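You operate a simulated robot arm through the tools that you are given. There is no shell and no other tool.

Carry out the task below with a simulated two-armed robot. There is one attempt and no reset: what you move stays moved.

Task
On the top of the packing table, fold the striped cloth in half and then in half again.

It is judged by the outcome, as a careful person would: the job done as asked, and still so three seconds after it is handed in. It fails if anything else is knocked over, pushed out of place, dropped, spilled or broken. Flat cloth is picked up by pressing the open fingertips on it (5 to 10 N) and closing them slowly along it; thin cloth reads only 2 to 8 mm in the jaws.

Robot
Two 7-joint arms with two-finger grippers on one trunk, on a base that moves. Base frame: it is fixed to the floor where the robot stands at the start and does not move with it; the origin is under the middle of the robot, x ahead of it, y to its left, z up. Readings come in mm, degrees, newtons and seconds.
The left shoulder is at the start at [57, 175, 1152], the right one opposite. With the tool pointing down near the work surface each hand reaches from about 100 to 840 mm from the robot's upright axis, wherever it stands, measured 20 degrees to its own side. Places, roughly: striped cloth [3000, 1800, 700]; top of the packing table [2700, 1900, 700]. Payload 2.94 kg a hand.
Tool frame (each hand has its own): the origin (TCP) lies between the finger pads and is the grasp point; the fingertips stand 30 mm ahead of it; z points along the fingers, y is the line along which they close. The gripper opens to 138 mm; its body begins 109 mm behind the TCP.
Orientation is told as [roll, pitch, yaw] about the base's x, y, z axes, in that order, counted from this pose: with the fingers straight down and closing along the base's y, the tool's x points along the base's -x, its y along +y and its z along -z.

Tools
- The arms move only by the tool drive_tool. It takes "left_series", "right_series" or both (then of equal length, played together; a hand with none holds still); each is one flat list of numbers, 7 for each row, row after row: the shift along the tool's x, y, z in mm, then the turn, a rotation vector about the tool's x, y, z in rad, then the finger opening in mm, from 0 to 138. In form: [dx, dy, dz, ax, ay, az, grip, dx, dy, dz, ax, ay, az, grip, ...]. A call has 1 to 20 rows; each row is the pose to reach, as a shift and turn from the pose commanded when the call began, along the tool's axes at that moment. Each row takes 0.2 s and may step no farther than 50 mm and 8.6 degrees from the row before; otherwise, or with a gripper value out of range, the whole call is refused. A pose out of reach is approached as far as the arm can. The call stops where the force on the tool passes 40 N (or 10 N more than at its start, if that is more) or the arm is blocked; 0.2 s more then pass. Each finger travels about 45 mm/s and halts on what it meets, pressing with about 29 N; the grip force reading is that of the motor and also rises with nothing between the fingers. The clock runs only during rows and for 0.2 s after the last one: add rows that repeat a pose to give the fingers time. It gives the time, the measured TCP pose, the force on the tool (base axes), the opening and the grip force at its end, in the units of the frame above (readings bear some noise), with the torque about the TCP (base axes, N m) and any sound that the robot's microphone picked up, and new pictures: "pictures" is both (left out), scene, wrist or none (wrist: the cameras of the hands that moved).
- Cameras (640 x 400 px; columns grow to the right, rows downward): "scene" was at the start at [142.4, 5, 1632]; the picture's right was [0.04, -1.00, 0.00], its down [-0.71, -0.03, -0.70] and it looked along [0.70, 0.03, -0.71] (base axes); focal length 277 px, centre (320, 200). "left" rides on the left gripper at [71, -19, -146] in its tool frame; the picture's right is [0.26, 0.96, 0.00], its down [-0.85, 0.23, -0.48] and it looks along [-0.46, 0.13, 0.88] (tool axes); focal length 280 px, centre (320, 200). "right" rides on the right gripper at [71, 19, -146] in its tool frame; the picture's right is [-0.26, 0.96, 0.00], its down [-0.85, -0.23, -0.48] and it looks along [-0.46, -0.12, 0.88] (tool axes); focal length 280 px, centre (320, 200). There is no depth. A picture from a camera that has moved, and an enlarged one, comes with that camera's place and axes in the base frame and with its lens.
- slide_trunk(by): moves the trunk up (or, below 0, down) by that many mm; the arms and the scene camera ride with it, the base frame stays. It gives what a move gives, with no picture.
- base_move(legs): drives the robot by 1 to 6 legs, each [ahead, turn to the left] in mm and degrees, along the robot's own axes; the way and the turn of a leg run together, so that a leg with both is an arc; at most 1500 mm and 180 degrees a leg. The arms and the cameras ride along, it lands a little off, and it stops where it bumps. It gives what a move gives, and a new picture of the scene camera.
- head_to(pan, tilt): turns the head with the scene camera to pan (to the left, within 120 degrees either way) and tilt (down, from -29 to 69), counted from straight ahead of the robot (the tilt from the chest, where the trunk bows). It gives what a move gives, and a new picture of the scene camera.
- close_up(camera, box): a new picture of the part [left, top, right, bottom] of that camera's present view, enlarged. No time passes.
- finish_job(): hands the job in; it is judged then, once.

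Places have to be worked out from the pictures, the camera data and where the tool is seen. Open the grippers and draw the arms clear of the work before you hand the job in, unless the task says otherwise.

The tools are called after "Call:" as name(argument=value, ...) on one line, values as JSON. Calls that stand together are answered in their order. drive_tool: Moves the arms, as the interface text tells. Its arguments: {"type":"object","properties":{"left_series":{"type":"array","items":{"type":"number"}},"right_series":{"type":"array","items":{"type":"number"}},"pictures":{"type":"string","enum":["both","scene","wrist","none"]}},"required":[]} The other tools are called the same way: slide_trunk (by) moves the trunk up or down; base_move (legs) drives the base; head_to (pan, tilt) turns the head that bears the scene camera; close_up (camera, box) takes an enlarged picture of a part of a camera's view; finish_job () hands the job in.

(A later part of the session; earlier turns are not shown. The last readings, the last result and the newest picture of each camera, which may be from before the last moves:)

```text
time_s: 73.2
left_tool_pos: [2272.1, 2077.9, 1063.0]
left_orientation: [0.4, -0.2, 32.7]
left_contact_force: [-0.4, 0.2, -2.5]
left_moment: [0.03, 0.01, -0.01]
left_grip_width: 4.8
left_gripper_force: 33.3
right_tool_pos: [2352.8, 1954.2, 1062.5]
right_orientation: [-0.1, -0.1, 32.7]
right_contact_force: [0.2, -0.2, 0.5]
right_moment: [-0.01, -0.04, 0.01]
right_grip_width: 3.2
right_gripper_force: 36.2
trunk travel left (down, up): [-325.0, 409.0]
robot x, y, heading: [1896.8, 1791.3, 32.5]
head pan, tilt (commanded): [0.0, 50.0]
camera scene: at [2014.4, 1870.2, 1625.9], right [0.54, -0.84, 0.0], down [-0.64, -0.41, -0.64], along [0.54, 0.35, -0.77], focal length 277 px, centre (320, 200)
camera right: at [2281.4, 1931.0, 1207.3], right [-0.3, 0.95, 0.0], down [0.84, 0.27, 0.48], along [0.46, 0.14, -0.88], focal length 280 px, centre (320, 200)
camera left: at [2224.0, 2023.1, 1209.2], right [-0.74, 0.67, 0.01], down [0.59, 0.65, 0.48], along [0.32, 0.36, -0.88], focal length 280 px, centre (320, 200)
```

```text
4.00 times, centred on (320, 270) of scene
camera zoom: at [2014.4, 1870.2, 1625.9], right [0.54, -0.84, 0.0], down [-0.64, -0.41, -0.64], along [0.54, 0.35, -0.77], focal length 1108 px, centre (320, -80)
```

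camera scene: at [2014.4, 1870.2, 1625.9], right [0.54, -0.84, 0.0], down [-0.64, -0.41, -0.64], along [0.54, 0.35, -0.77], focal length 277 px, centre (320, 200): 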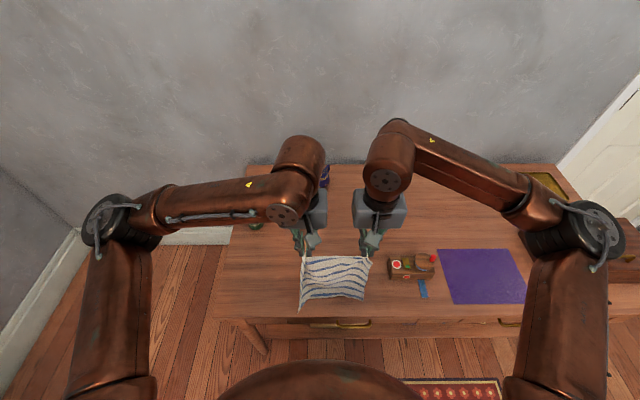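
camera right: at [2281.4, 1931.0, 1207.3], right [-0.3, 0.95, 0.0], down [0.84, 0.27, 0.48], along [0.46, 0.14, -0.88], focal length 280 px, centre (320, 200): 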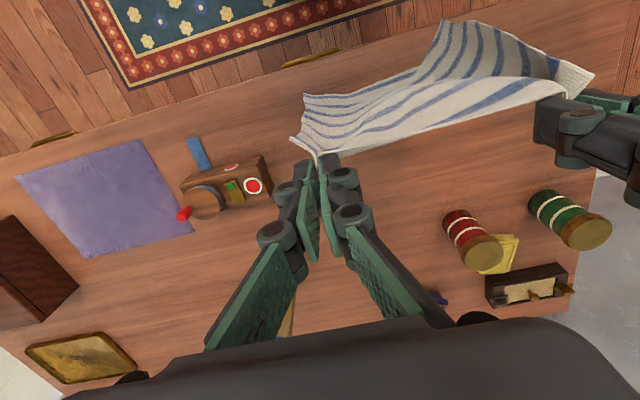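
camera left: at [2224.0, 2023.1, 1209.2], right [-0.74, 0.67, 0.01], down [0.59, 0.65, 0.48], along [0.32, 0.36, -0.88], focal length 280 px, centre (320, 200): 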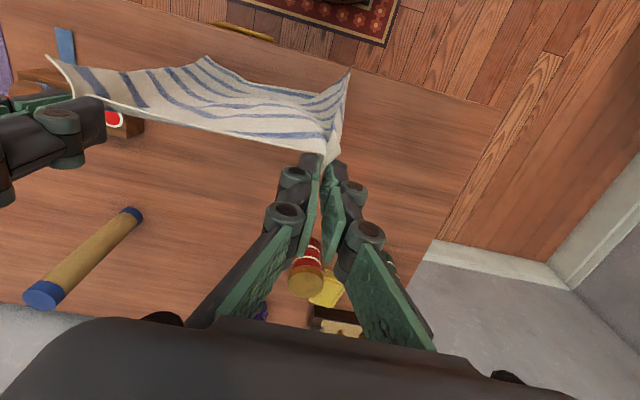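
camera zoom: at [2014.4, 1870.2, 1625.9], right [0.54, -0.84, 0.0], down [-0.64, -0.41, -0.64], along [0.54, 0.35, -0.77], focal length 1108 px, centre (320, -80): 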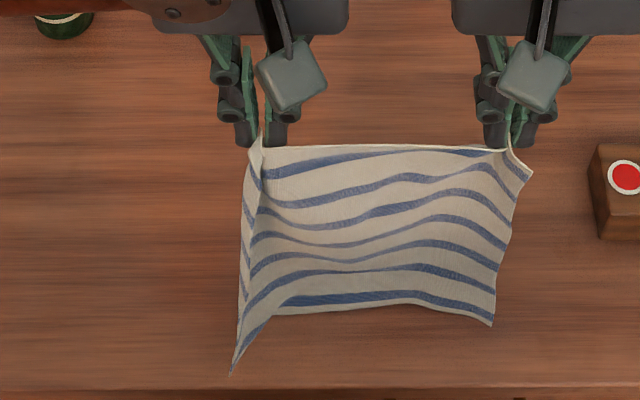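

Hanging again, but its left lower corner is close to the table's front edge. I shift 42 mm forward and 40 mm right so the whole cloth has room, then touch down and lay it fully, ending with the hands near X≈755.

Call:
drive_tool(left_series=[-10, -10, 0, 0, 0, 0, 0, -25, -25, 0, 0, 0, 0, 0, -42, -40, 0, 0, 0, 0, 0, -42, -40, 0, 0, 0, 0, 0, -42, -40, 0, 0, 0, 0, 0, -42, -40, 12, 0, 0, 0, 0, -44, -40, 24, 0, 0, 0, 0, -58, -40, 32, 0, 0, 0, 0, -72, -40, 44, 0, 0, 0, 0, -86, -40, 57, 0, 0, 0, 0, -100, -40, 70, 0, 0, 0, 0, -114, -40, 84, 0, 0, 0, 0, -128, -40, 98, 0, 0, 0, 0, -142, -40, 112, 0, 0, 0, 0, -156, -40, 126, 0, 0, 0, 0, -156, -40, 126, 0, 0, 0, 0], right_series=[-10, -10, 0, 0, 0, 0, 0, -25, -25, 0, 0, 0, 0, 0, -42, -40, 0, 0, 0, 0, 0, -42, -40, 0, 0, 0, 0, 0, -42, -40, 0, 0, 0, 0, 0, -42, -40, 12, 0, 0, 0, 0, -44, -40, 24, 0, 0, 0, 0, -58, -40, 32, 0, 0, 0, 0, -72, -40, 44, 0, 0, 0, 0, -86, -40, 57, 0, 0, 0, 0, -100, -40, 70, 0, 0, 0, 0, -114, -40, 84, 0, 0, 0, 0, -128, -40, 98, 0, 0, 0, 0, -142, -40, 112, 0, 0, 0, 0, -156, -40, 126, 0, 0, 0, 0, -156, -40, 126, 0, 0, 0, 0], pictures="both")

Call:
close_up(camera="scene", box=[256, 200, 416, 300])

```text
time_s: 76.6
left_tool_pos: [2425.2, 2127.0, 935.8]
left_orientation: [0.4, -0.2, 32.5]
left_contact_force: [-1.2, -0.3, 1.3]
left_moment: [0.04, -0.01, 0.03]
left_grip_width: 0.6
left_gripper_force: 24.5
right_tool_pos: [2503.3, 2005.2, 936.2]
right_orientation: [-0.1, 0.0, 32.8]
right_contact_force: [0.1, 0.1, -0.2]
right_moment: [-0.02, 0.01, 0.01]
right_grip_width: 1.0
right_gripper_force: 29.3
trunk travel left (down, up): [-325.0, 409.0]
robot x, y, heading: [1898.0, 1797.7, 32.9]
head pan, tilt (commanded): [0.0, 50.0]
camera scene: at [2014.0, 1870.4, 1626.0], right [0.54, -0.84, 0.0], down [-0.64, -0.41, -0.64], along [0.54, 0.35, -0.77], focal length 277 px, centre (320, 200)
camera right: at [2433.4, 1982.5, 1081.2], right [-0.3, 0.95, 0.0], down [0.84, 0.27, 0.48], along [0.46, 0.14, -0.88], focal length 280 px, centre (320, 200)
camera left: at [2376.8, 2073.8, 1081.8], right [-0.74, 0.67, 0.01], down [0.59, 0.65, 0.48], along [0.32, 0.36, -0.88], focal length 280 px, centre (320, 200)
```

scene: 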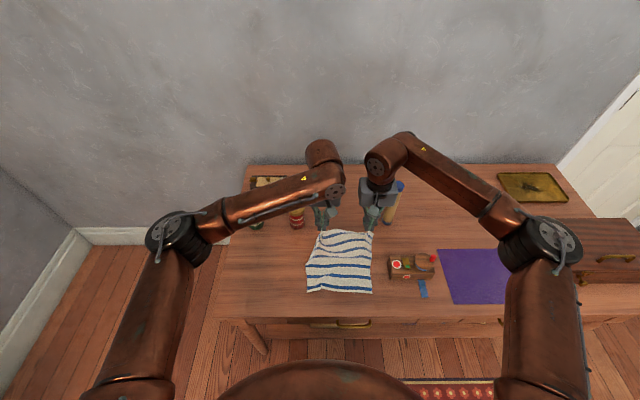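
right: 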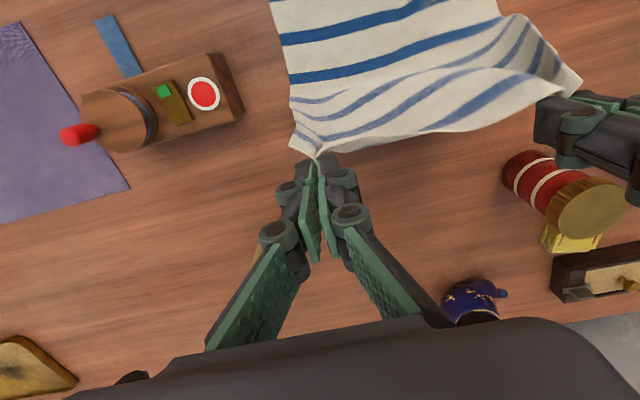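
left: 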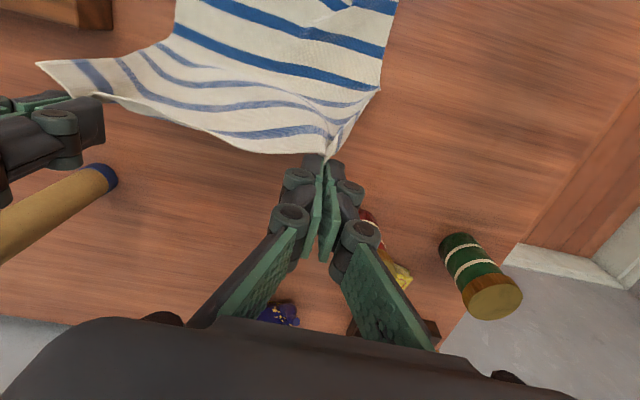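

```text
4.00 times, centred on (336, 250) of scene
camera zoom: at [2014.0, 1870.4, 1626.0], right [0.54, -0.84, 0.0], down [-0.64, -0.41, -0.64], along [0.54, 0.35, -0.77], focal length 1108 px, centre (256, 0)
```

zoom: 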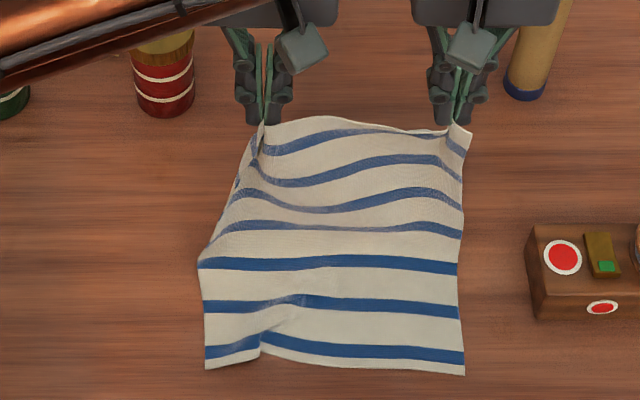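

This time the lower half lies nearly flat with only a small pleat at the near-left corner. I continue forward and down to lay the rest flat, ending at X≈749 with fingertips just above the table, between the red tin (y≥58) and the tube (y≤−241).

Call:
drive_tool(left_series=[-8, 0, 22, 0, 0, 0, 0, -18, 0, 40, 0, 0, 0, 0, -30, 0, 56, 0, 0, 0, 0, -43, 0, 72, 0, 0, 0, 0, -56, 0, 88, 0, 0, 0, 0, -70, 0, 104, 0, 0, 0, 0, -84, 0, 120, 0, 0, 0, 0, -98, 0, 134, 0, 0, 0, 0, -112, 0, 147, 0, 0, 0, 0, -122, 0, 157, 0, 0, 0, 0, -126, 0, 161, 0, 0, 0, 0, -126, 0, 161, 0, 0, 0, 0], right_series=[-8, 0, 22, 0, 0, 0, 0, -18, 0, 40, 0, 0, 0, 0, -30, 0, 56, 0, 0, 0, 0, -43, 0, 72, 0, 0, 0, 0, -56, 0, 88, 0, 0, 0, 0, -70, 0, 104, 0, 0, 0, 0, -84, 0, 120, 0, 0, 0, 0, -98, 0, 134, 0, 0, 0, 0, -112, 0, 147, 0, 0, 0, 0, -122, 0, 157, 0, 0, 0, 0, -126, 0, 161, 0, 0, 0, 0, -126, 0, 161, 0, 0, 0, 0], pictures="both")

Call:
close_up(camera="scene", box=[256, 190, 416, 290])

```text
time_s: 79.2
left_tool_pos: [2534.7, 2197.3, 776.6]
left_orientation: [0.4, -0.2, 32.6]
left_contact_force: [-1.0, -0.8, 2.9]
left_moment: [0.04, -0.03, 0.02]
left_grip_width: 1.4
left_gripper_force: 30.9
right_tool_pos: [2612.2, 2073.3, 776.2]
right_orientation: [0.0, -0.1, 32.7]
right_contact_force: [-0.6, 0.5, -0.6]
right_moment: [0.01, 0.05, 0.0]
right_grip_width: 1.4
right_gripper_force: 29.0
trunk travel left (down, up): [-325.0, 409.0]
robot x, y, heading: [1899.4, 1796.5, 32.7]
head pan, tilt (commanded): [0.0, 50.0]
camera scene: at [2014.7, 1870.6, 1625.9], right [0.54, -0.84, 0.0], down [-0.64, -0.41, -0.64], along [0.54, 0.35, -0.77], focal length 277 px, centre (320, 200)
camera right: at [2541.8, 2050.5, 921.8], right [-0.3, 0.95, 0.0], down [0.84, 0.27, 0.48], along [0.46, 0.14, -0.88], focal length 280 px, centre (320, 200)
camera left: at [2485.3, 2143.8, 922.4], right [-0.74, 0.67, 0.01], down [0.59, 0.65, 0.48], along [0.32, 0.36, -0.88], focal length 280 px, centre (320, 200)
```

scene: 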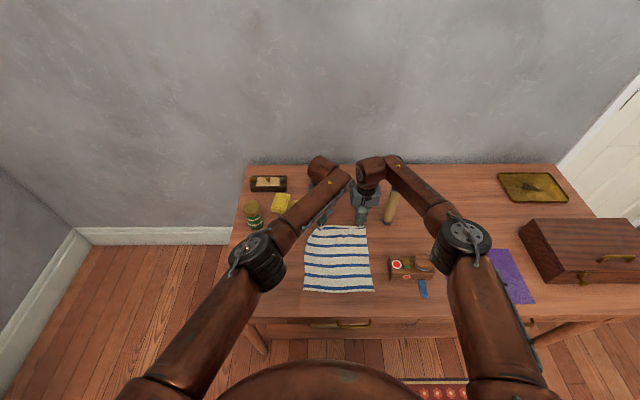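
right: 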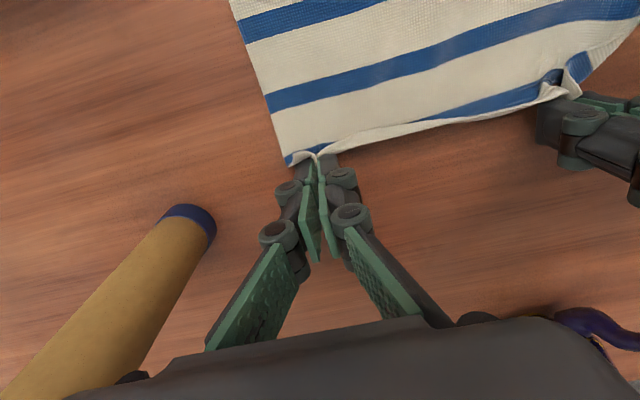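
left: 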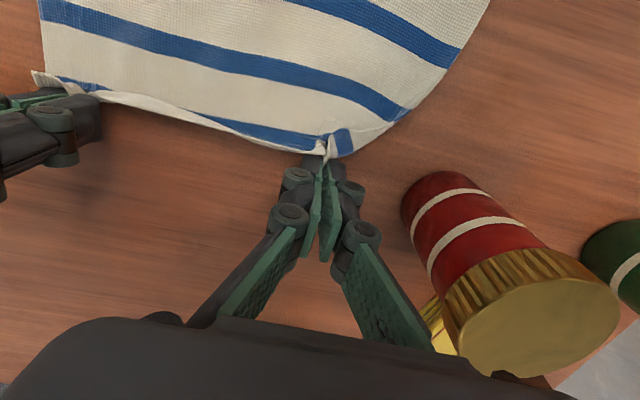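

```text
4.00 times, centred on (336, 240) of scene
camera zoom: at [2014.7, 1870.6, 1625.9], right [0.54, -0.84, 0.0], down [-0.64, -0.41, -0.64], along [0.54, 0.35, -0.77], focal length 1108 px, centre (256, 40)
```

zoom: 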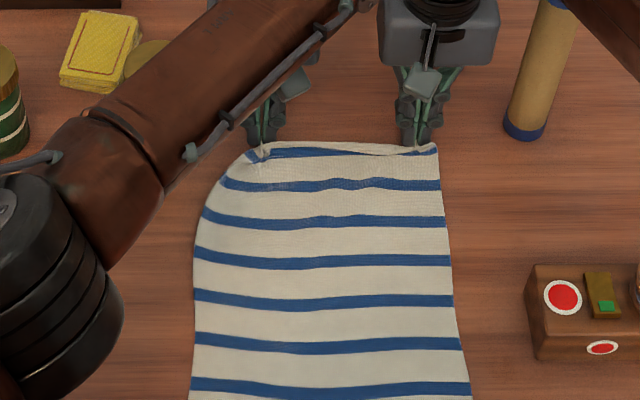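

The cloth now lies flat, only the far corners pinched. I release both gently and lift straight up.

Call:
drive_tool(left_series=[0, 0, 0, 0, 0, 0, 5, 0, 0, 0, 0, 0, 0, 12, 0, 0, 0, 0, 0, 0, 20, 0, 0, 0, 0, 0, 0, 26, 0, 0, -10, 0, 0, 0, 26, 0, 0, -30, 0, 0, 0, 26, 0, 0, -60, 0, 0, 0, 30, 0, 0, -100, 0, 0, 0, 30, 0, 0, -140, 0, 0, 0, 40, 0, 0, -160, 0, 0, 0, 40], right_series=[0, 0, 0, 0, 0, 0, 5, 0, 0, 0, 0, 0, 0, 12, 0, 0, 0, 0, 0, 0, 20, 0, 0, 0, 0, 0, 0, 26, 0, 0, -10, 0, 0, 0, 26, 0, 0, -30, 0, 0, 0, 26, 0, 0, -60, 0, 0, 0, 30, 0, 0, -100, 0, 0, 0, 30, 0, 0, -140, 0, 0, 0, 40, 0, 0, -160, 0, 0, 0, 40], pictures="both")

Call:
close_up(camera="scene", box=[256, 200, 416, 300])

```text
time_s: 81.4
left_tool_pos: [2533.3, 2193.6, 939.8]
left_orientation: [0.4, -0.2, 32.6]
left_contact_force: [-0.1, 0.0, -0.1]
left_moment: [0.0, -0.01, 0.03]
left_grip_width: 39.9
left_gripper_force: 0.0
right_tool_pos: [2612.0, 2072.2, 938.1]
right_orientation: [-0.2, -0.2, 32.7]
right_contact_force: [0.0, 0.0, -0.2]
right_moment: [-0.03, 0.0, 0.0]
right_grip_width: 40.1
right_gripper_force: 0.1
trunk travel left (down, up): [-325.0, 409.0]
robot x, y, heading: [1896.8, 1791.2, 32.8]
head pan, tilt (commanded): [0.0, 50.0]
camera scene: at [2014.7, 1870.4, 1625.8], right [0.54, -0.84, 0.0], down [-0.64, -0.41, -0.64], along [0.54, 0.35, -0.77], focal length 277 px, centre (320, 200)
camera right: at [2542.4, 2049.6, 1082.3], right [-0.3, 0.95, 0.0], down [0.84, 0.27, 0.48], along [0.46, 0.14, -0.88], focal length 280 px, centre (320, 200)
camera left: at [2484.3, 2140.4, 1085.7], right [-0.74, 0.67, 0.01], down [0.59, 0.65, 0.48], along [0.32, 0.36, -0.88], focal length 280 px, centre (320, 200)
```

scene: 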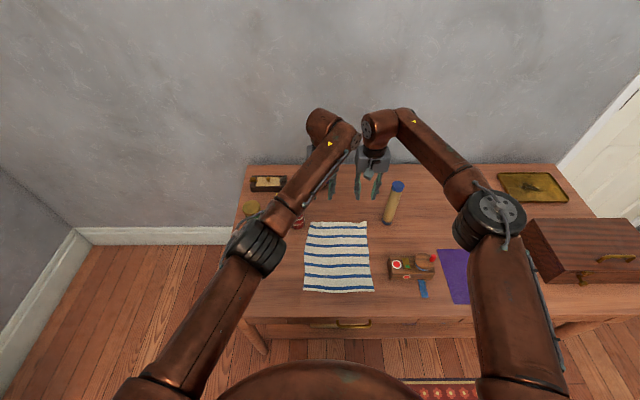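
right: 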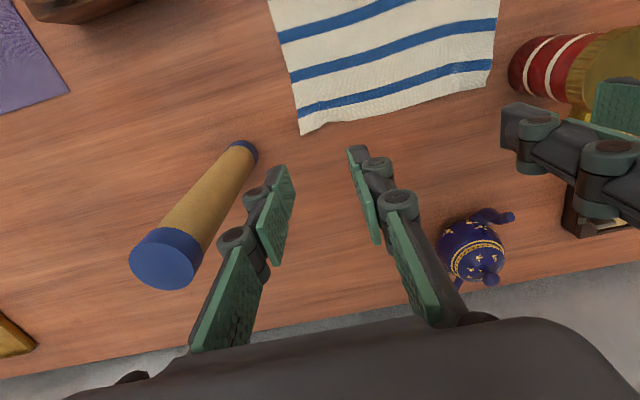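
left: 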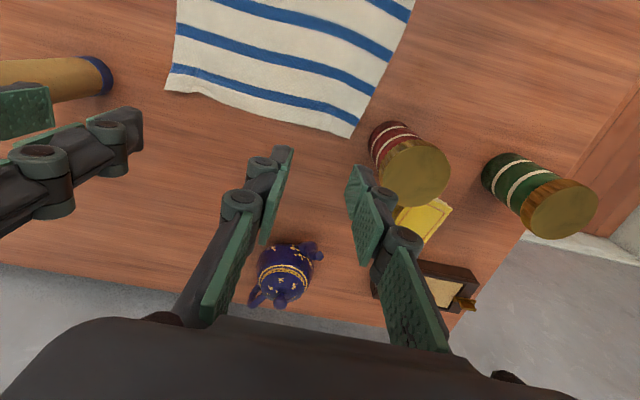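

```text
4.00 times, centred on (336, 250) of scene
camera zoom: at [2014.7, 1870.4, 1625.8], right [0.54, -0.84, 0.0], down [-0.64, -0.41, -0.64], along [0.54, 0.35, -0.77], focal length 1108 px, centre (256, 0)
```

zoom: 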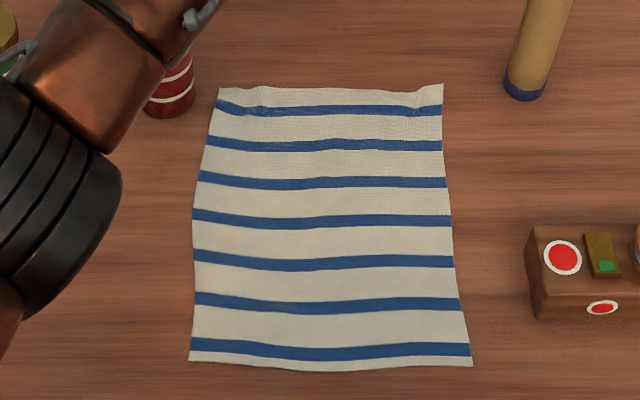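

The cloth sprang open and lies flat: near edge at X≈490 (y 54 to −177), far edge at X≈768 (y 37 to −183). Next I test turning both hands 90° (closing along my X axis) so they can pinch right at the far corners, spreading them apart a little first.

Call:
drive_tool(left_series=[0, 15, -20, 0, 0, 0, 40, 0, 30, -40, 0, 0, 0.13, 40, 0, 30, -40, 0, 0, 0.27, 40, 0, 30, -40, 0, 0, 0.41, 40, 0, 30, -40, 0, 0, 0.55, 40, 0, 30, -40, 0, 0, 0.69, 40, 0, 30, -40, 0, 0, 0.83, 40, 0, 30, -40, 0, 0, 0.97, 40, 0, 30, -40, 0, 0, 1.11, 40, 0, 30, -40, 0, 0, 1.25, 40, 0, 30, -40, 0, 0, 1.39, 40, 0, 30, -40, 0, 0, 1.53, 40, 0, 30, -40, 0, 0, 1.571, 40, 0, 30, -40, 0, 0, 1.571, 40], right_series=[0, -10, -20, 0, 0, 0, 40, 0, -20, -40, 0, 0, 0.13, 40, 0, -20, -40, 0, 0, 0.27, 40, 0, -20, -40, 0, 0, 0.41, 40, 0, -20, -40, 0, 0, 0.55, 40, 0, -20, -40, 0, 0, 0.69, 40, 0, -20, -40, 0, 0, 0.83, 40, 0, -20, -40, 0, 0, 0.97, 40, 0, -20, -40, 0, 0, 1.11, 40, 0, -20, -40, 0, 0, 1.25, 40, 0, -20, -40, 0, 0, 1.39, 40, 0, -20, -40, 0, 0, 1.53, 40, 0, -20, -40, 0, 0, 1.571, 40, 0, -20, -40, 0, 0, 1.571, 40], pictures="both")

```text
time_s: 84.4
left_tool_pos: [2517.1, 2221.1, 975.7]
left_orientation: [0.1, 0.5, -57.5]
left_contact_force: [0.4, 0.1, -0.7]
left_moment: [0.01, 0.02, -0.04]
left_grip_width: 39.8
left_gripper_force: 0.0
right_tool_pos: [2623.3, 2056.2, 976.4]
right_orientation: [0.1, -0.1, -57.3]
right_contact_force: [0.4, -0.3, 0.9]
right_moment: [0.01, 0.0, 0.0]
right_grip_width: 40.1
right_gripper_force: 0.1
trunk travel left (down, up): [-325.0, 409.0]
robot x, y, heading: [1899.9, 1794.8, 32.8]
head pan, tilt (commanded): [0.0, 50.0]
camera scene: at [2014.9, 1870.7, 1625.8], right [0.54, -0.84, 0.0], down [-0.64, -0.41, -0.64], along [0.54, 0.35, -0.77], focal length 277 px, centre (320, 200)
camera right: at [2600.1, 2126.2, 1121.0], right [0.95, 0.3, 0.0], down [0.26, -0.84, 0.48], along [0.15, -0.46, -0.88], focal length 280 px, centre (320, 200)
camera left: at [2464.0, 2271.2, 1122.6], right [0.67, 0.74, 0.01], down [0.65, -0.6, 0.47], along [0.35, -0.31, -0.88], focal length 280 px, centre (320, 200)
```

scene: 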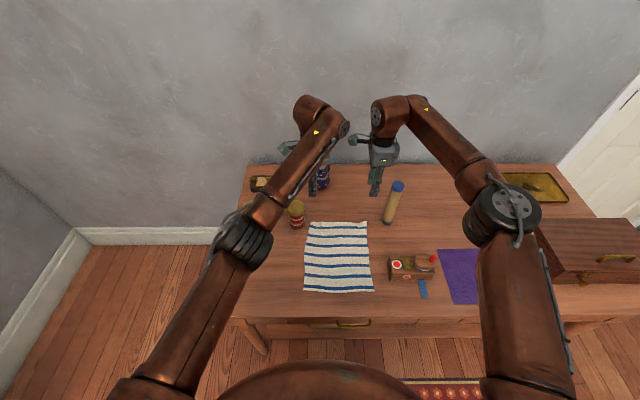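
right: 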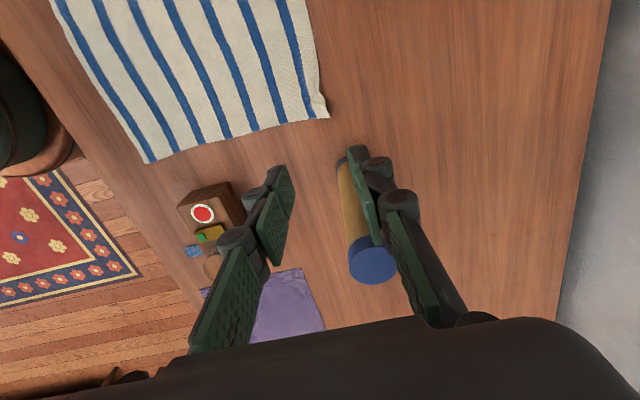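
left: 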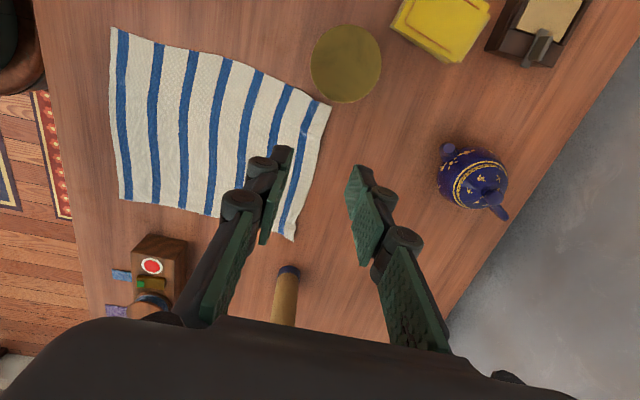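

Rotation works, and the wrist views confirm the far corners at about (766, 37) and (766, −184), with the red tin at y≥65. I lower both hands over points about 28 mm inside the far edge and 15 mm inside the side edges, to tool z≈790.

Call:
drive_tool(left_series=[-2, -14, 20, 0, 0, 0, 40, -2, -14, 60, 0, 0, 0, 40, -2, -14, 100, 0, 0, 0, 40, -2, -14, 140, 0, 0, 0, 40, -2, -14, 170, 0, 0, 0, 40, -2, -14, 186, 0, 0, 0, 40, -2, -14, 186, 0, 0, 0, 40], right_series=[3, -14, 20, 0, 0, 0, 40, 3, -14, 60, 0, 0, 0, 40, 3, -14, 100, 0, 0, 0, 40, 3, -14, 140, 0, 0, 0, 40, 3, -14, 170, 0, 0, 0, 40, 3, -14, 186, 0, 0, 0, 40, 3, -14, 186, 0, 0, 0, 40], pictures="both")

```text
time_s: 86.0
left_tool_pos: [2506.9, 2211.4, 787.2]
left_orientation: [0.2, 0.5, -57.4]
left_contact_force: [-0.2, 0.2, 0.9]
left_moment: [-0.04, 0.03, 0.01]
left_grip_width: 40.1
left_gripper_force: 0.1
right_tool_pos: [2609.1, 2050.9, 789.2]
right_orientation: [0.0, -0.2, -57.2]
right_contact_force: [0.2, -0.5, -0.5]
right_moment: [0.02, 0.0, -0.01]
right_grip_width: 40.0
right_gripper_force: 0.1
trunk travel left (down, up): [-325.0, 409.0]
robot x, y, heading: [1895.7, 1793.8, 33.1]
head pan, tilt (commanded): [0.0, 50.0]
camera scene: at [2014.6, 1870.6, 1625.9], right [0.54, -0.84, 0.0], down [-0.64, -0.41, -0.64], along [0.54, 0.35, -0.77], focal length 277 px, centre (320, 200)
camera right: at [2586.7, 2121.0, 933.9], right [0.95, 0.3, 0.0], down [0.26, -0.84, 0.48], along [0.15, -0.45, -0.88], focal length 280 px, centre (320, 200)
camera left: at [2452.4, 2261.6, 934.2], right [0.67, 0.74, 0.01], down [0.65, -0.6, 0.47], along [0.35, -0.31, -0.88], focal length 280 px, centre (320, 200)
```

scene: 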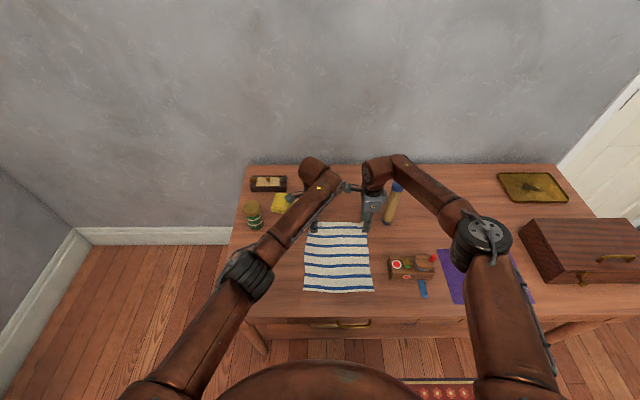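
right: 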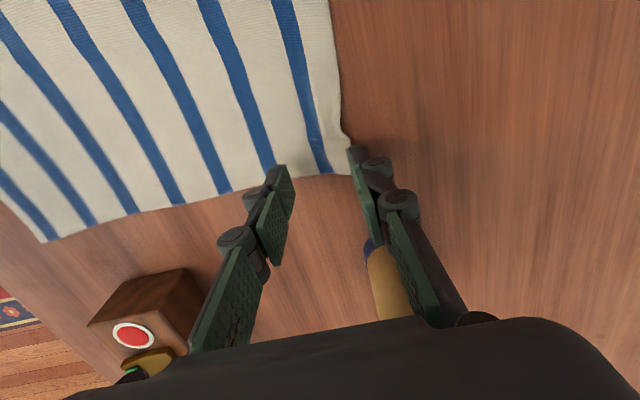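
left: 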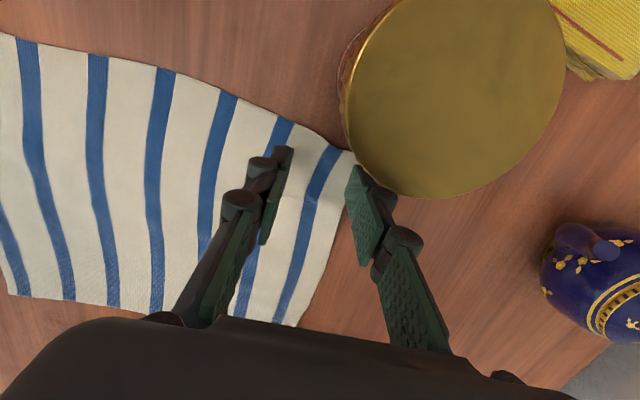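

Far corners are about 20–23 mm ahead of the tool centres, so I shift both back about 9 mm and lower to just above the cloth.

Call:
drive_tool(left_series=[0, -5, 4, 0, 0, 0, 40, -2, -10, 9, 0, 0, 0, 40, -2, -10, 14, 0, 0, 0, 40, -2, -10, 16, 0, 0, 0, 40, -2, -10, 16, 0, 0, 0, 40], right_series=[1, -4, 4, 0, 0, 0, 40, 3, -8, 9, 0, 0, 0, 40, 3, -8, 14, 0, 0, 0, 40, 3, -8, 17, 0, 0, 0, 40, 3, -8, 17, 0, 0, 0, 40], pictures="wrist")

```text
time_s: 87.2
left_tool_pos: [2499.0, 2205.6, 775.2]
left_orientation: [0.2, 0.5, -57.4]
left_contact_force: [0.7, 0.7, -1.0]
left_moment: [0.01, 0.01, 0.02]
left_grip_width: 39.7
left_gripper_force: 0.0
right_tool_pos: [2601.9, 2050.8, 773.8]
right_orientation: [0.0, -0.2, -57.3]
right_contact_force: [0.1, -0.2, -0.4]
right_moment: [-0.01, -0.03, -0.02]
right_grip_width: 40.1
right_gripper_force: 0.2
trunk travel left (down, up): [-325.0, 409.0]
robot x, y, heading: [1895.7, 1796.0, 32.6]
head pan, tilt (commanded): [0.0, 50.0]
camera right: at [2579.2, 2120.3, 917.9], right [0.95, 0.3, 0.0], down [0.26, -0.84, 0.48], along [0.15, -0.45, -0.88], focal length 280 px, centre (320, 200)
camera left: at [2444.7, 2255.7, 921.2], right [0.67, 0.74, 0.01], down [0.65, -0.6, 0.47], along [0.35, -0.31, -0.88], focal length 280 px, centre (320, 200)
```

right: 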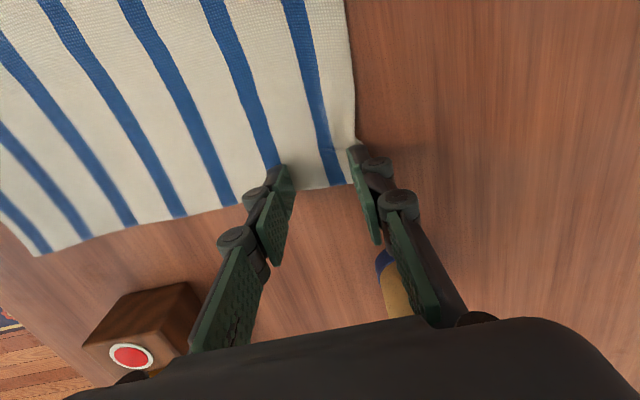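
left: 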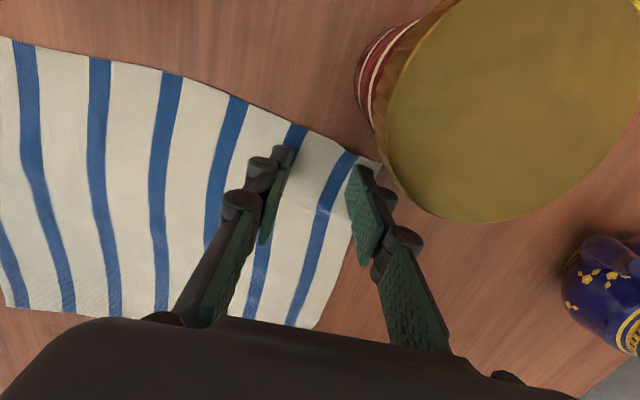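

Left is well placed; the right outer finger is right at the edge, so I move it 6 mm back and then press both down about 5 mm.

Call:
drive_tool(left_series=[0, 0, 0, 0, 0, 0, 40, 0, 0, 3, 0, 0, 0, 40, 0, 0, 6, 0, 0, 0, 40, 0, 0, 6, 0, 0, 0, 40], right_series=[0, -6, 0, 0, 0, 0, 40, 0, -6, 3, 0, 0, 0, 40, 0, -6, 5, 0, 0, 0, 40, 0, -6, 5, 0, 0, 0, 40], pictures="none")

```text
time_s: 88.2
left_tool_pos: [2499.3, 2204.8, 770.3]
left_orientation: [0.4, 0.6, -57.4]
left_contact_force: [-1.2, 2.6, 12.3]
left_moment: [-0.04, 0.05, -0.03]
left_grip_width: 40.7
left_gripper_force: 0.4
right_tool_pos: [2597.1, 2047.1, 771.0]
right_orientation: [0.3, -0.2, -57.4]
right_contact_force: [1.6, -3.2, 12.1]
right_moment: [-0.12, 0.05, 0.03]
right_grip_width: 40.6
right_gripper_force: 0.0
trunk travel left (down, up): [-325.0, 409.0]
robot x, y, heading: [1895.2, 1793.5, 32.9]
head pan, tilt (commanded): [0.0, 50.0]
```

Both press at about 12 N. I close slowly to 20 mm and check.

Call:
drive_tool(left_series=[0, 0, 0, 0, 0, 0, 37, 0, 0, 0, 0, 0, 0, 34, 0, 0, 0, 0, 0, 0, 31, 0, 0, 0, 0, 0, 0, 28, 0, 0, 0, 0, 0, 0, 25, 0, 0, 0, 0, 0, 0, 22, 0, 0, 0, 0, 0, 0, 20], right_series=[0, 0, 0, 0, 0, 0, 37, 0, 0, 0, 0, 0, 0, 34, 0, 0, 0, 0, 0, 0, 31, 0, 0, 0, 0, 0, 0, 28, 0, 0, 0, 0, 0, 0, 25, 0, 0, 0, 0, 0, 0, 22, 0, 0, 0, 0, 0, 0, 20], pictures="wrist")

```text
time_s: 89.8
left_tool_pos: [2496.8, 2205.6, 770.2]
left_orientation: [0.3, 0.4, -57.5]
left_contact_force: [0.5, -1.4, 16.7]
left_moment: [-0.1, -0.06, 0.04]
left_grip_width: 20.6
left_gripper_force: 0.0
right_tool_pos: [2594.2, 2046.2, 770.4]
right_orientation: [0.2, -0.1, -57.3]
right_contact_force: [-2.2, 0.2, 13.2]
right_moment: [-0.07, 0.11, -0.01]
right_grip_width: 19.0
right_gripper_force: 0.0
trunk travel left (down, up): [-325.0, 409.0]
robot x, y, heading: [1896.2, 1793.4, 32.9]
head pan, tilt (commanded): [0.0, 50.0]
camera right: at [2572.1, 2116.0, 915.2], right [0.95, 0.3, 0.0], down [0.26, -0.84, 0.48], along [0.15, -0.45, -0.88], focal length 280 px, centre (320, 200)
camera left: at [2443.6, 2254.9, 917.0], right [0.67, 0.74, 0.01], down [0.65, -0.6, 0.47], along [0.35, -0.31, -0.88], focal length 280 px, centre (320, 200)
```

right: 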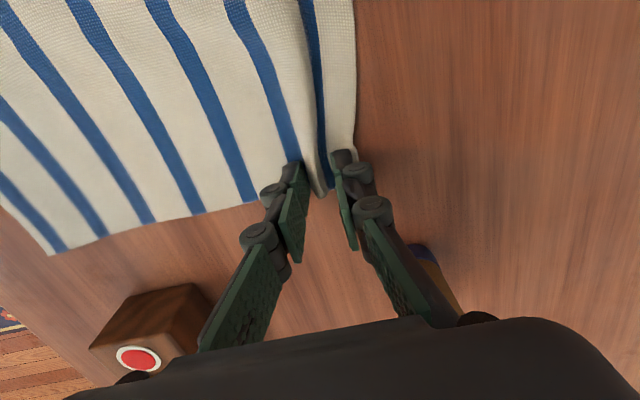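
left: 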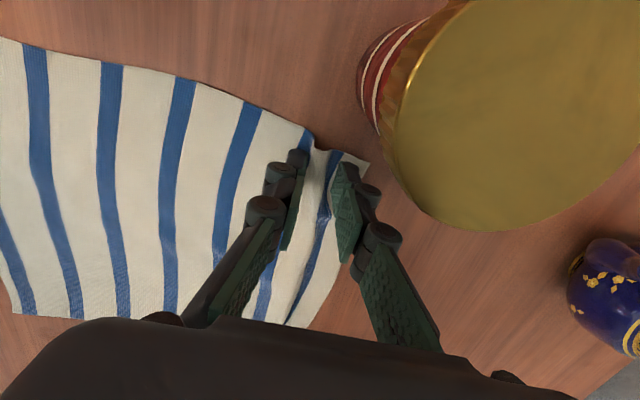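

Ridges form nicely along the far edge. I continue closing to pinch, easing the left 1 mm near the end.

Call:
drive_tool(left_series=[0, 0, 0, 0, 0, 0, 17, 0, 0, 0, 0, 0, 0, 14, 0, 0, 0, 0, 0, 0, 11, 0, 0, 0, 0, 0, 0, 8, 0, 0, -0.5, 0, 0, 0, 5, 0, 0, -1, 0, 0, 0, 2, 0, 0, -1, 0, 0, 0, 0, 0, 0, -1, 0, 0, 0, 0, 0, 0, -1, 0, 0, 0, 0], right_series=[0, 0, 0, 0, 0, 0, 17, 0, 0, 0, 0, 0, 0, 14, 0, 0, 0, 0, 0, 0, 11, 0, 0, 0, 0, 0, 0, 8, 0, 0, 0, 0, 0, 0, 5, 0, 0, 0, 0, 0, 0, 2, 0, 0, 0, 0, 0, 0, 0, 0, 0, 0, 0, 0, 0, 0, 0, 0, 0, 0, 0, 0, 0], pictures="wrist")

```text
time_s: 91.8
left_tool_pos: [2497.8, 2205.3, 770.5]
left_orientation: [0.2, 0.5, -57.4]
left_contact_force: [-0.4, -1.1, 0.3]
left_moment: [0.03, -0.01, 0.02]
left_grip_width: 5.5
left_gripper_force: 24.6
right_tool_pos: [2596.5, 2046.3, 767.8]
right_orientation: [0.1, -0.3, -57.3]
right_contact_force: [-0.1, -0.7, -0.5]
right_moment: [-0.05, 0.03, 0.02]
right_grip_width: 2.1
right_gripper_force: 23.7
trunk travel left (down, up): [-325.0, 409.0]
robot x, y, heading: [1895.5, 1795.1, 32.9]
head pan, tilt (commanded): [0.0, 50.0]
camera right: at [2573.4, 2116.5, 913.8], right [0.95, 0.3, 0.0], down [0.26, -0.84, 0.48], along [0.15, -0.45, -0.88], focal length 280 px, centre (320, 200)
camera left: at [2444.1, 2255.8, 917.1], right [0.67, 0.74, 0.01], down [0.65, -0.6, 0.47], along [0.35, -0.31, -0.88], focal length 280 px, centre (320, 200)
```

right: 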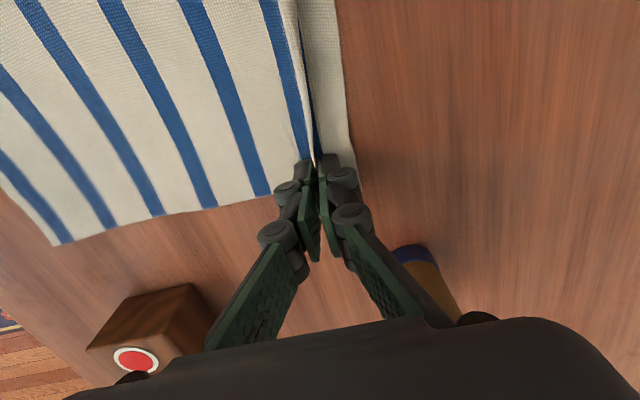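
left: 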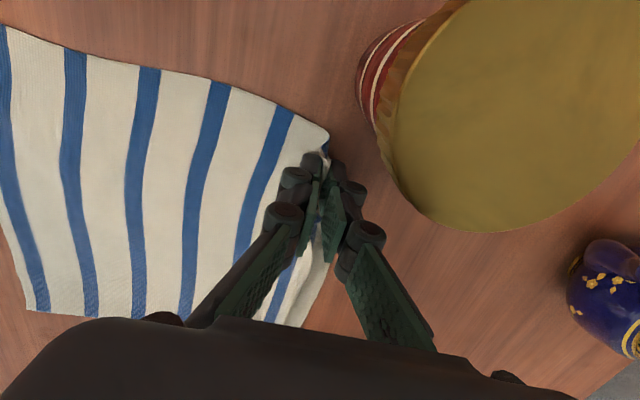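

Both far corners are pinched (5.5 and 2.1 mm). Now I fold: lift in an arc toward me about the middle line X≈630; first half of the arc, up to the top, then a look.

Call:
drive_tool(left_series=[0, -1, -8, 0, 0, 0, 0, 0, -4, -18, 0, 0, 0, 0, 0, -9, -32, 0, 0, 0, 0, 0, -16, -44, 0, 0, 0, 0, 0, -24, -54, 0, 0, 0, 0, 0, -33, -64, 0, 0, 0, 0, 0, -44, -72, 0, 0, 0, 0, 0, -56, -79, 0, 0, 0, 0, 0, -70, -84, 0, 0, 0, 0, 0, -84, -87, 0, 0, 0, 0, 0, -96, -88, 0, 0, 0, 0, 0, -96, -88, 0, 0, 0, 0], right_series=[0, -1, -8, 0, 0, 0, 0, 0, -4, -18, 0, 0, 0, 0, 0, -9, -32, 0, 0, 0, 0, 0, -16, -44, 0, 0, 0, 0, 0, -24, -54, 0, 0, 0, 0, 0, -33, -64, 0, 0, 0, 0, 0, -44, -72, 0, 0, 0, 0, 0, -56, -79, 0, 0, 0, 0, 0, -70, -84, 0, 0, 0, 0, 0, -84, -87, 0, 0, 0, 0, 0, -96, -88, 0, 0, 0, 0, 0, -96, -88, 0, 0, 0, 0], pictures="both")

Call:
close_up(camera="scene", box=[256, 200, 416, 300])

```text
time_s: 94.4
left_tool_pos: [2417.5, 2154.3, 856.2]
left_orientation: [0.2, 0.5, -57.4]
left_contact_force: [0.3, -0.6, -0.9]
left_moment: [0.01, 0.0, 0.01]
left_grip_width: 3.6
left_gripper_force: 25.4
right_tool_pos: [2514.7, 1994.1, 856.4]
right_orientation: [0.0, -0.1, -57.2]
right_contact_force: [-1.2, 1.7, 5.4]
right_moment: [0.12, -0.02, 0.04]
right_grip_width: 0.9
right_gripper_force: 29.2
trunk travel left (down, up): [-325.0, 409.0]
robot x, y, heading: [1897.6, 1795.3, 32.8]
head pan, tilt (commanded): [0.0, 50.0]
camera scene: at [2015.0, 1870.7, 1625.8], right [0.54, -0.84, 0.0], down [-0.64, -0.41, -0.64], along [0.54, 0.35, -0.77], focal length 277 px, centre (320, 200)
camera right: at [2492.1, 2063.4, 1002.1], right [0.95, 0.3, 0.0], down [0.26, -0.84, 0.48], along [0.15, -0.45, -0.88], focal length 280 px, centre (320, 200)
camera left: at [2364.2, 2204.1, 1002.4], right [0.67, 0.74, 0.0], down [0.65, -0.59, 0.47], along [0.35, -0.31, -0.88], focal length 280 px, centre (320, 200)
```

scene: 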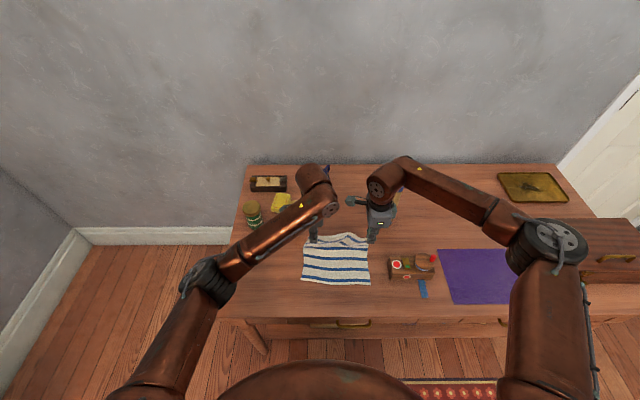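
right: 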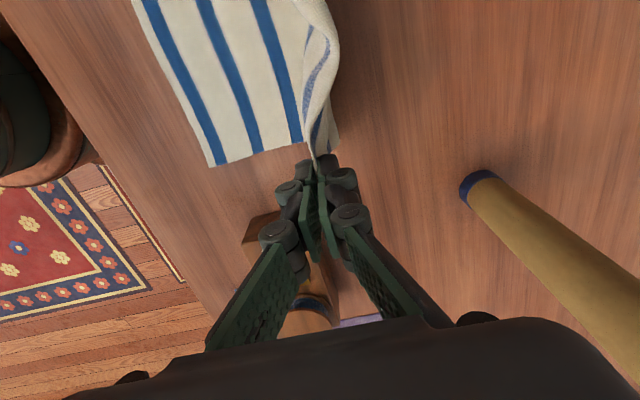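
left: 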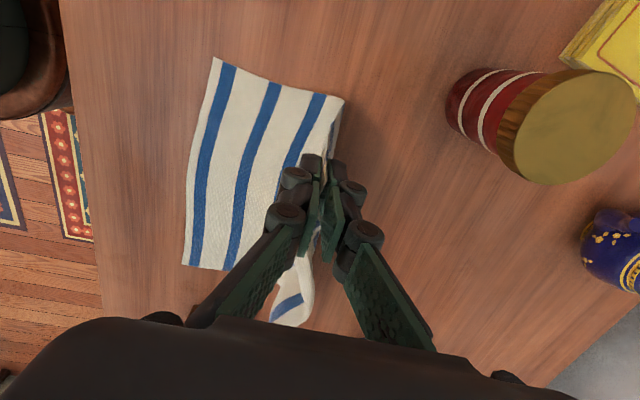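

```text
4.00 times, centred on (336, 250) of scene
camera zoom: at [2015.0, 1870.7, 1625.8], right [0.54, -0.84, 0.0], down [-0.64, -0.41, -0.64], along [0.54, 0.35, -0.77], focal length 1108 px, centre (256, 0)
```

zoom: 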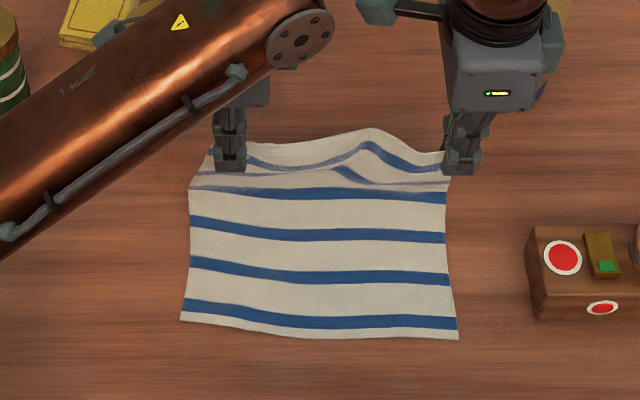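

The near edge crept forward to X≈512–527, so the fold line is now about X≈657. I complete the arc toward me while tilting the fingers about 29° toward me, so the edge lands pointing outward onto the near edge.

Call:
drive_tool(left_series=[0, -7, 2, 0.06, 0, 0, 0, 0, -15, 6, 0.12, 0, 0, 0, 0, -23, 12, 0.18, 0, 0, 0, 0, -31, 21, 0.25, 0, 0, 0, 0, -39, 32, 0.32, 0, 0, 0, 0, -46, 44, 0.39, 0, 0, 0, 0, -51, 56, 0.45, 0, 0, 0, 0, -55, 66, 0.5, 0, 0, 0, 0, -55, 66, 0.5, 0, 0, 0], right_series=[0, -8, 2, 0.06, 0, 0, 0, 0, -17, 6, 0.12, 0, 0, 0, 0, -27, 12, 0.18, 0, 0, 0, 0, -37, 21, 0.25, 0, 0, 0, 0, -46, 32, 0.32, 0, 0, 0, 0, -54, 44, 0.39, 0, 0, 0, 0, -60, 56, 0.45, 0, 0, 0, 0, -65, 66, 0.5, 0, 0, 0, 0, -65, 66, 0.5, 0, 0, 0], pictures="both")

Call:
close_up(camera="scene", box=[256, 210, 416, 310])

```text
time_s: 96.4
left_tool_pos: [2371.2, 2122.6, 791.2]
left_orientation: [-28.6, 0.5, -57.4]
left_contact_force: [1.3, 0.3, 0.2]
left_moment: [0.03, -0.01, 0.0]
left_grip_width: 3.0
left_gripper_force: 36.8
right_tool_pos: [2461.2, 1958.2, 790.1]
right_orientation: [-28.6, -0.2, -57.4]
right_contact_force: [0.0, -1.0, -1.6]
right_moment: [-0.02, 0.2, -0.05]
right_grip_width: 1.3
right_gripper_force: 22.9
trunk travel left (down, up): [-325.0, 409.0]
robot x, y, heading: [1896.2, 1796.0, 32.8]
head pan, tilt (commanded): [0.0, 50.0]
camera scene: at [2014.3, 1870.7, 1625.9], right [0.54, -0.84, 0.0], down [-0.64, -0.41, -0.64], along [0.54, 0.35, -0.77], focal length 277 px, centre (320, 200)
camera right: at [2495.2, 2064.3, 908.1], right [0.86, 0.24, -0.46], down [0.48, -0.7, 0.53], along [-0.2, -0.67, -0.71], focal length 280 px, centre (320, 200)
camera left: at [2378.9, 2212.3, 929.4], right [0.57, 0.68, -0.46], down [0.82, -0.49, 0.3], along [-0.02, -0.55, -0.84], focal length 280 px, centre (320, 200)
```

scene: 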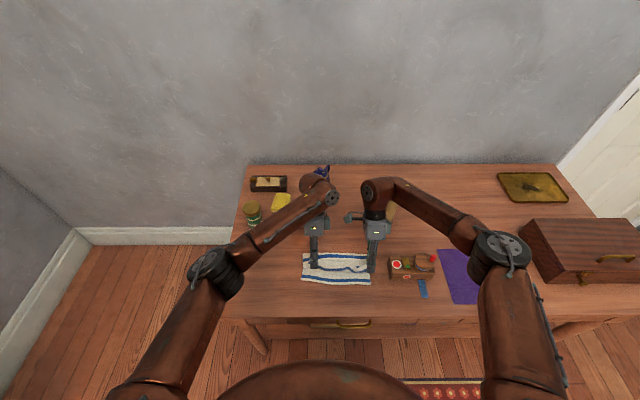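
right: 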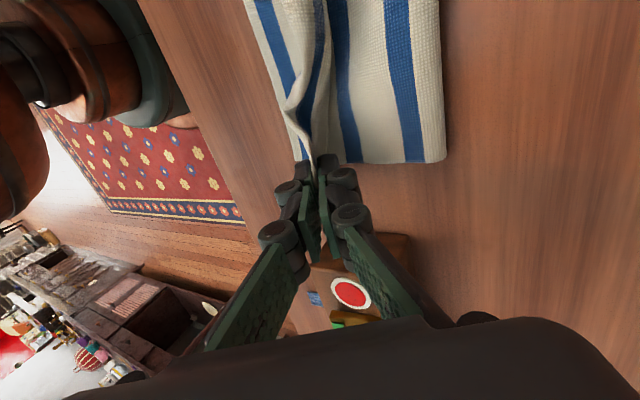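
left: 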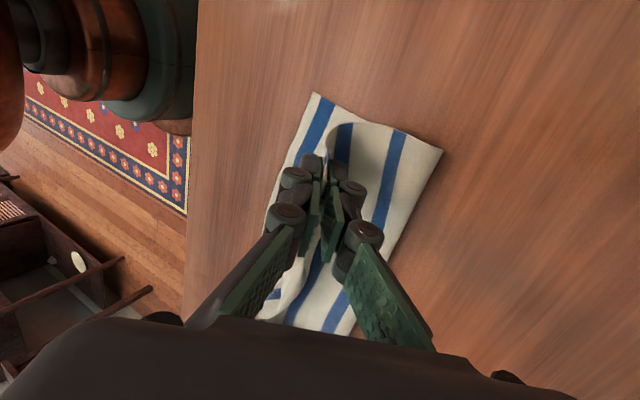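

```text
4.00 times, centred on (336, 260) of scene
camera zoom: at [2014.3, 1870.7, 1625.9], right [0.54, -0.84, 0.0], down [-0.64, -0.41, -0.64], along [0.54, 0.35, -0.77], focal length 1108 px, centre (256, -40)
```

zoom: 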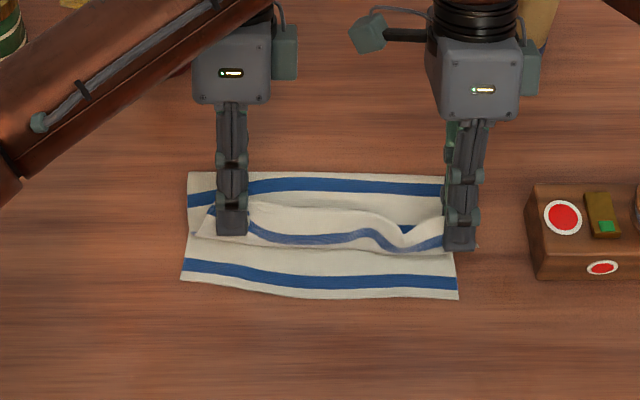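

The fold is coming over well but the held edge is still short of the near edge. I look closer to judge how the edge flap is lying.

Call:
close_up(camera="scene", box=[296, 240, 384, 295])

Call:
close_up(camera="right", box=[200, 0, 520, 200])

Call:
close_up(camera="left", box=[200, 60, 520, 260])

```text
7.27 times, centred on (340, 268) of scene
camera zoom: at [2014.3, 1870.7, 1625.9], right [0.54, -0.84, 0.0], down [-0.64, -0.41, -0.64], along [0.54, 0.35, -0.77], focal length 2014 px, centre (174, -291)
```

zoom: 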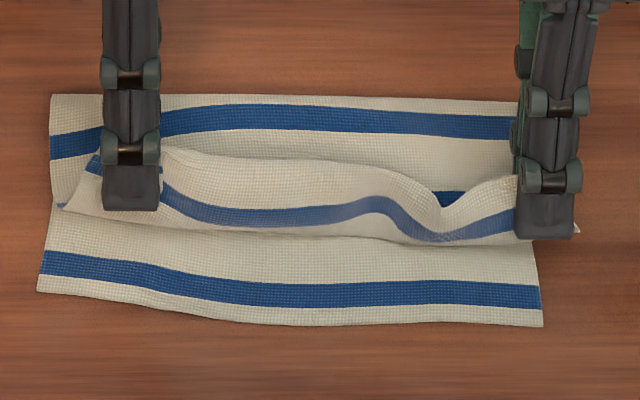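

```text
2.00 times, centred on (360, 100) of right
camera zoom: at [2495.2, 2064.3, 908.1], right [0.86, 0.24, -0.46], down [0.48, -0.7, 0.53], along [-0.2, -0.67, -0.71], focal length 561 px, centre (240, 400)
```

zoom: 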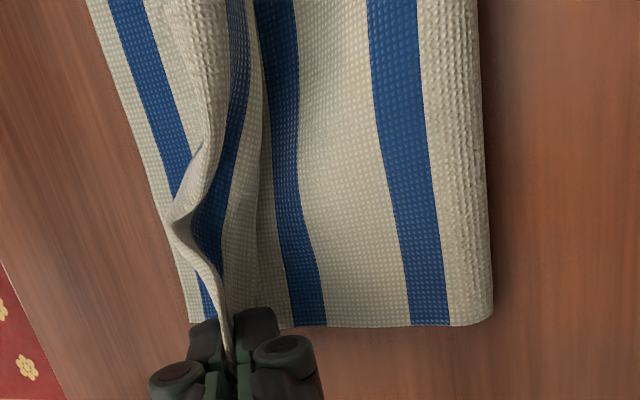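

```text
2.00 times, centred on (360, 160) of left
camera zoom: at [2378.9, 2212.3, 929.4], right [0.57, 0.68, -0.46], down [0.82, -0.49, 0.3], along [-0.02, -0.55, -0.84], focal length 561 px, centre (240, 280)
```

zoom: 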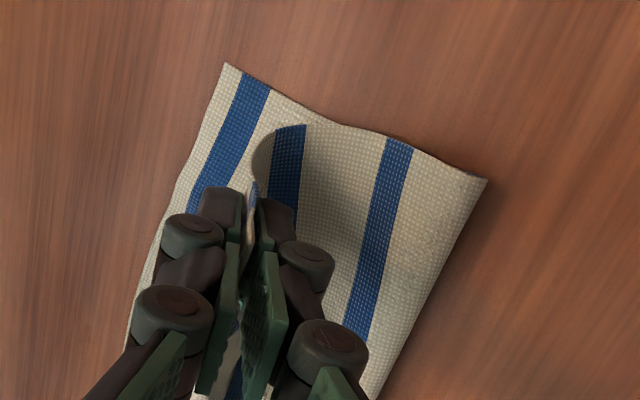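

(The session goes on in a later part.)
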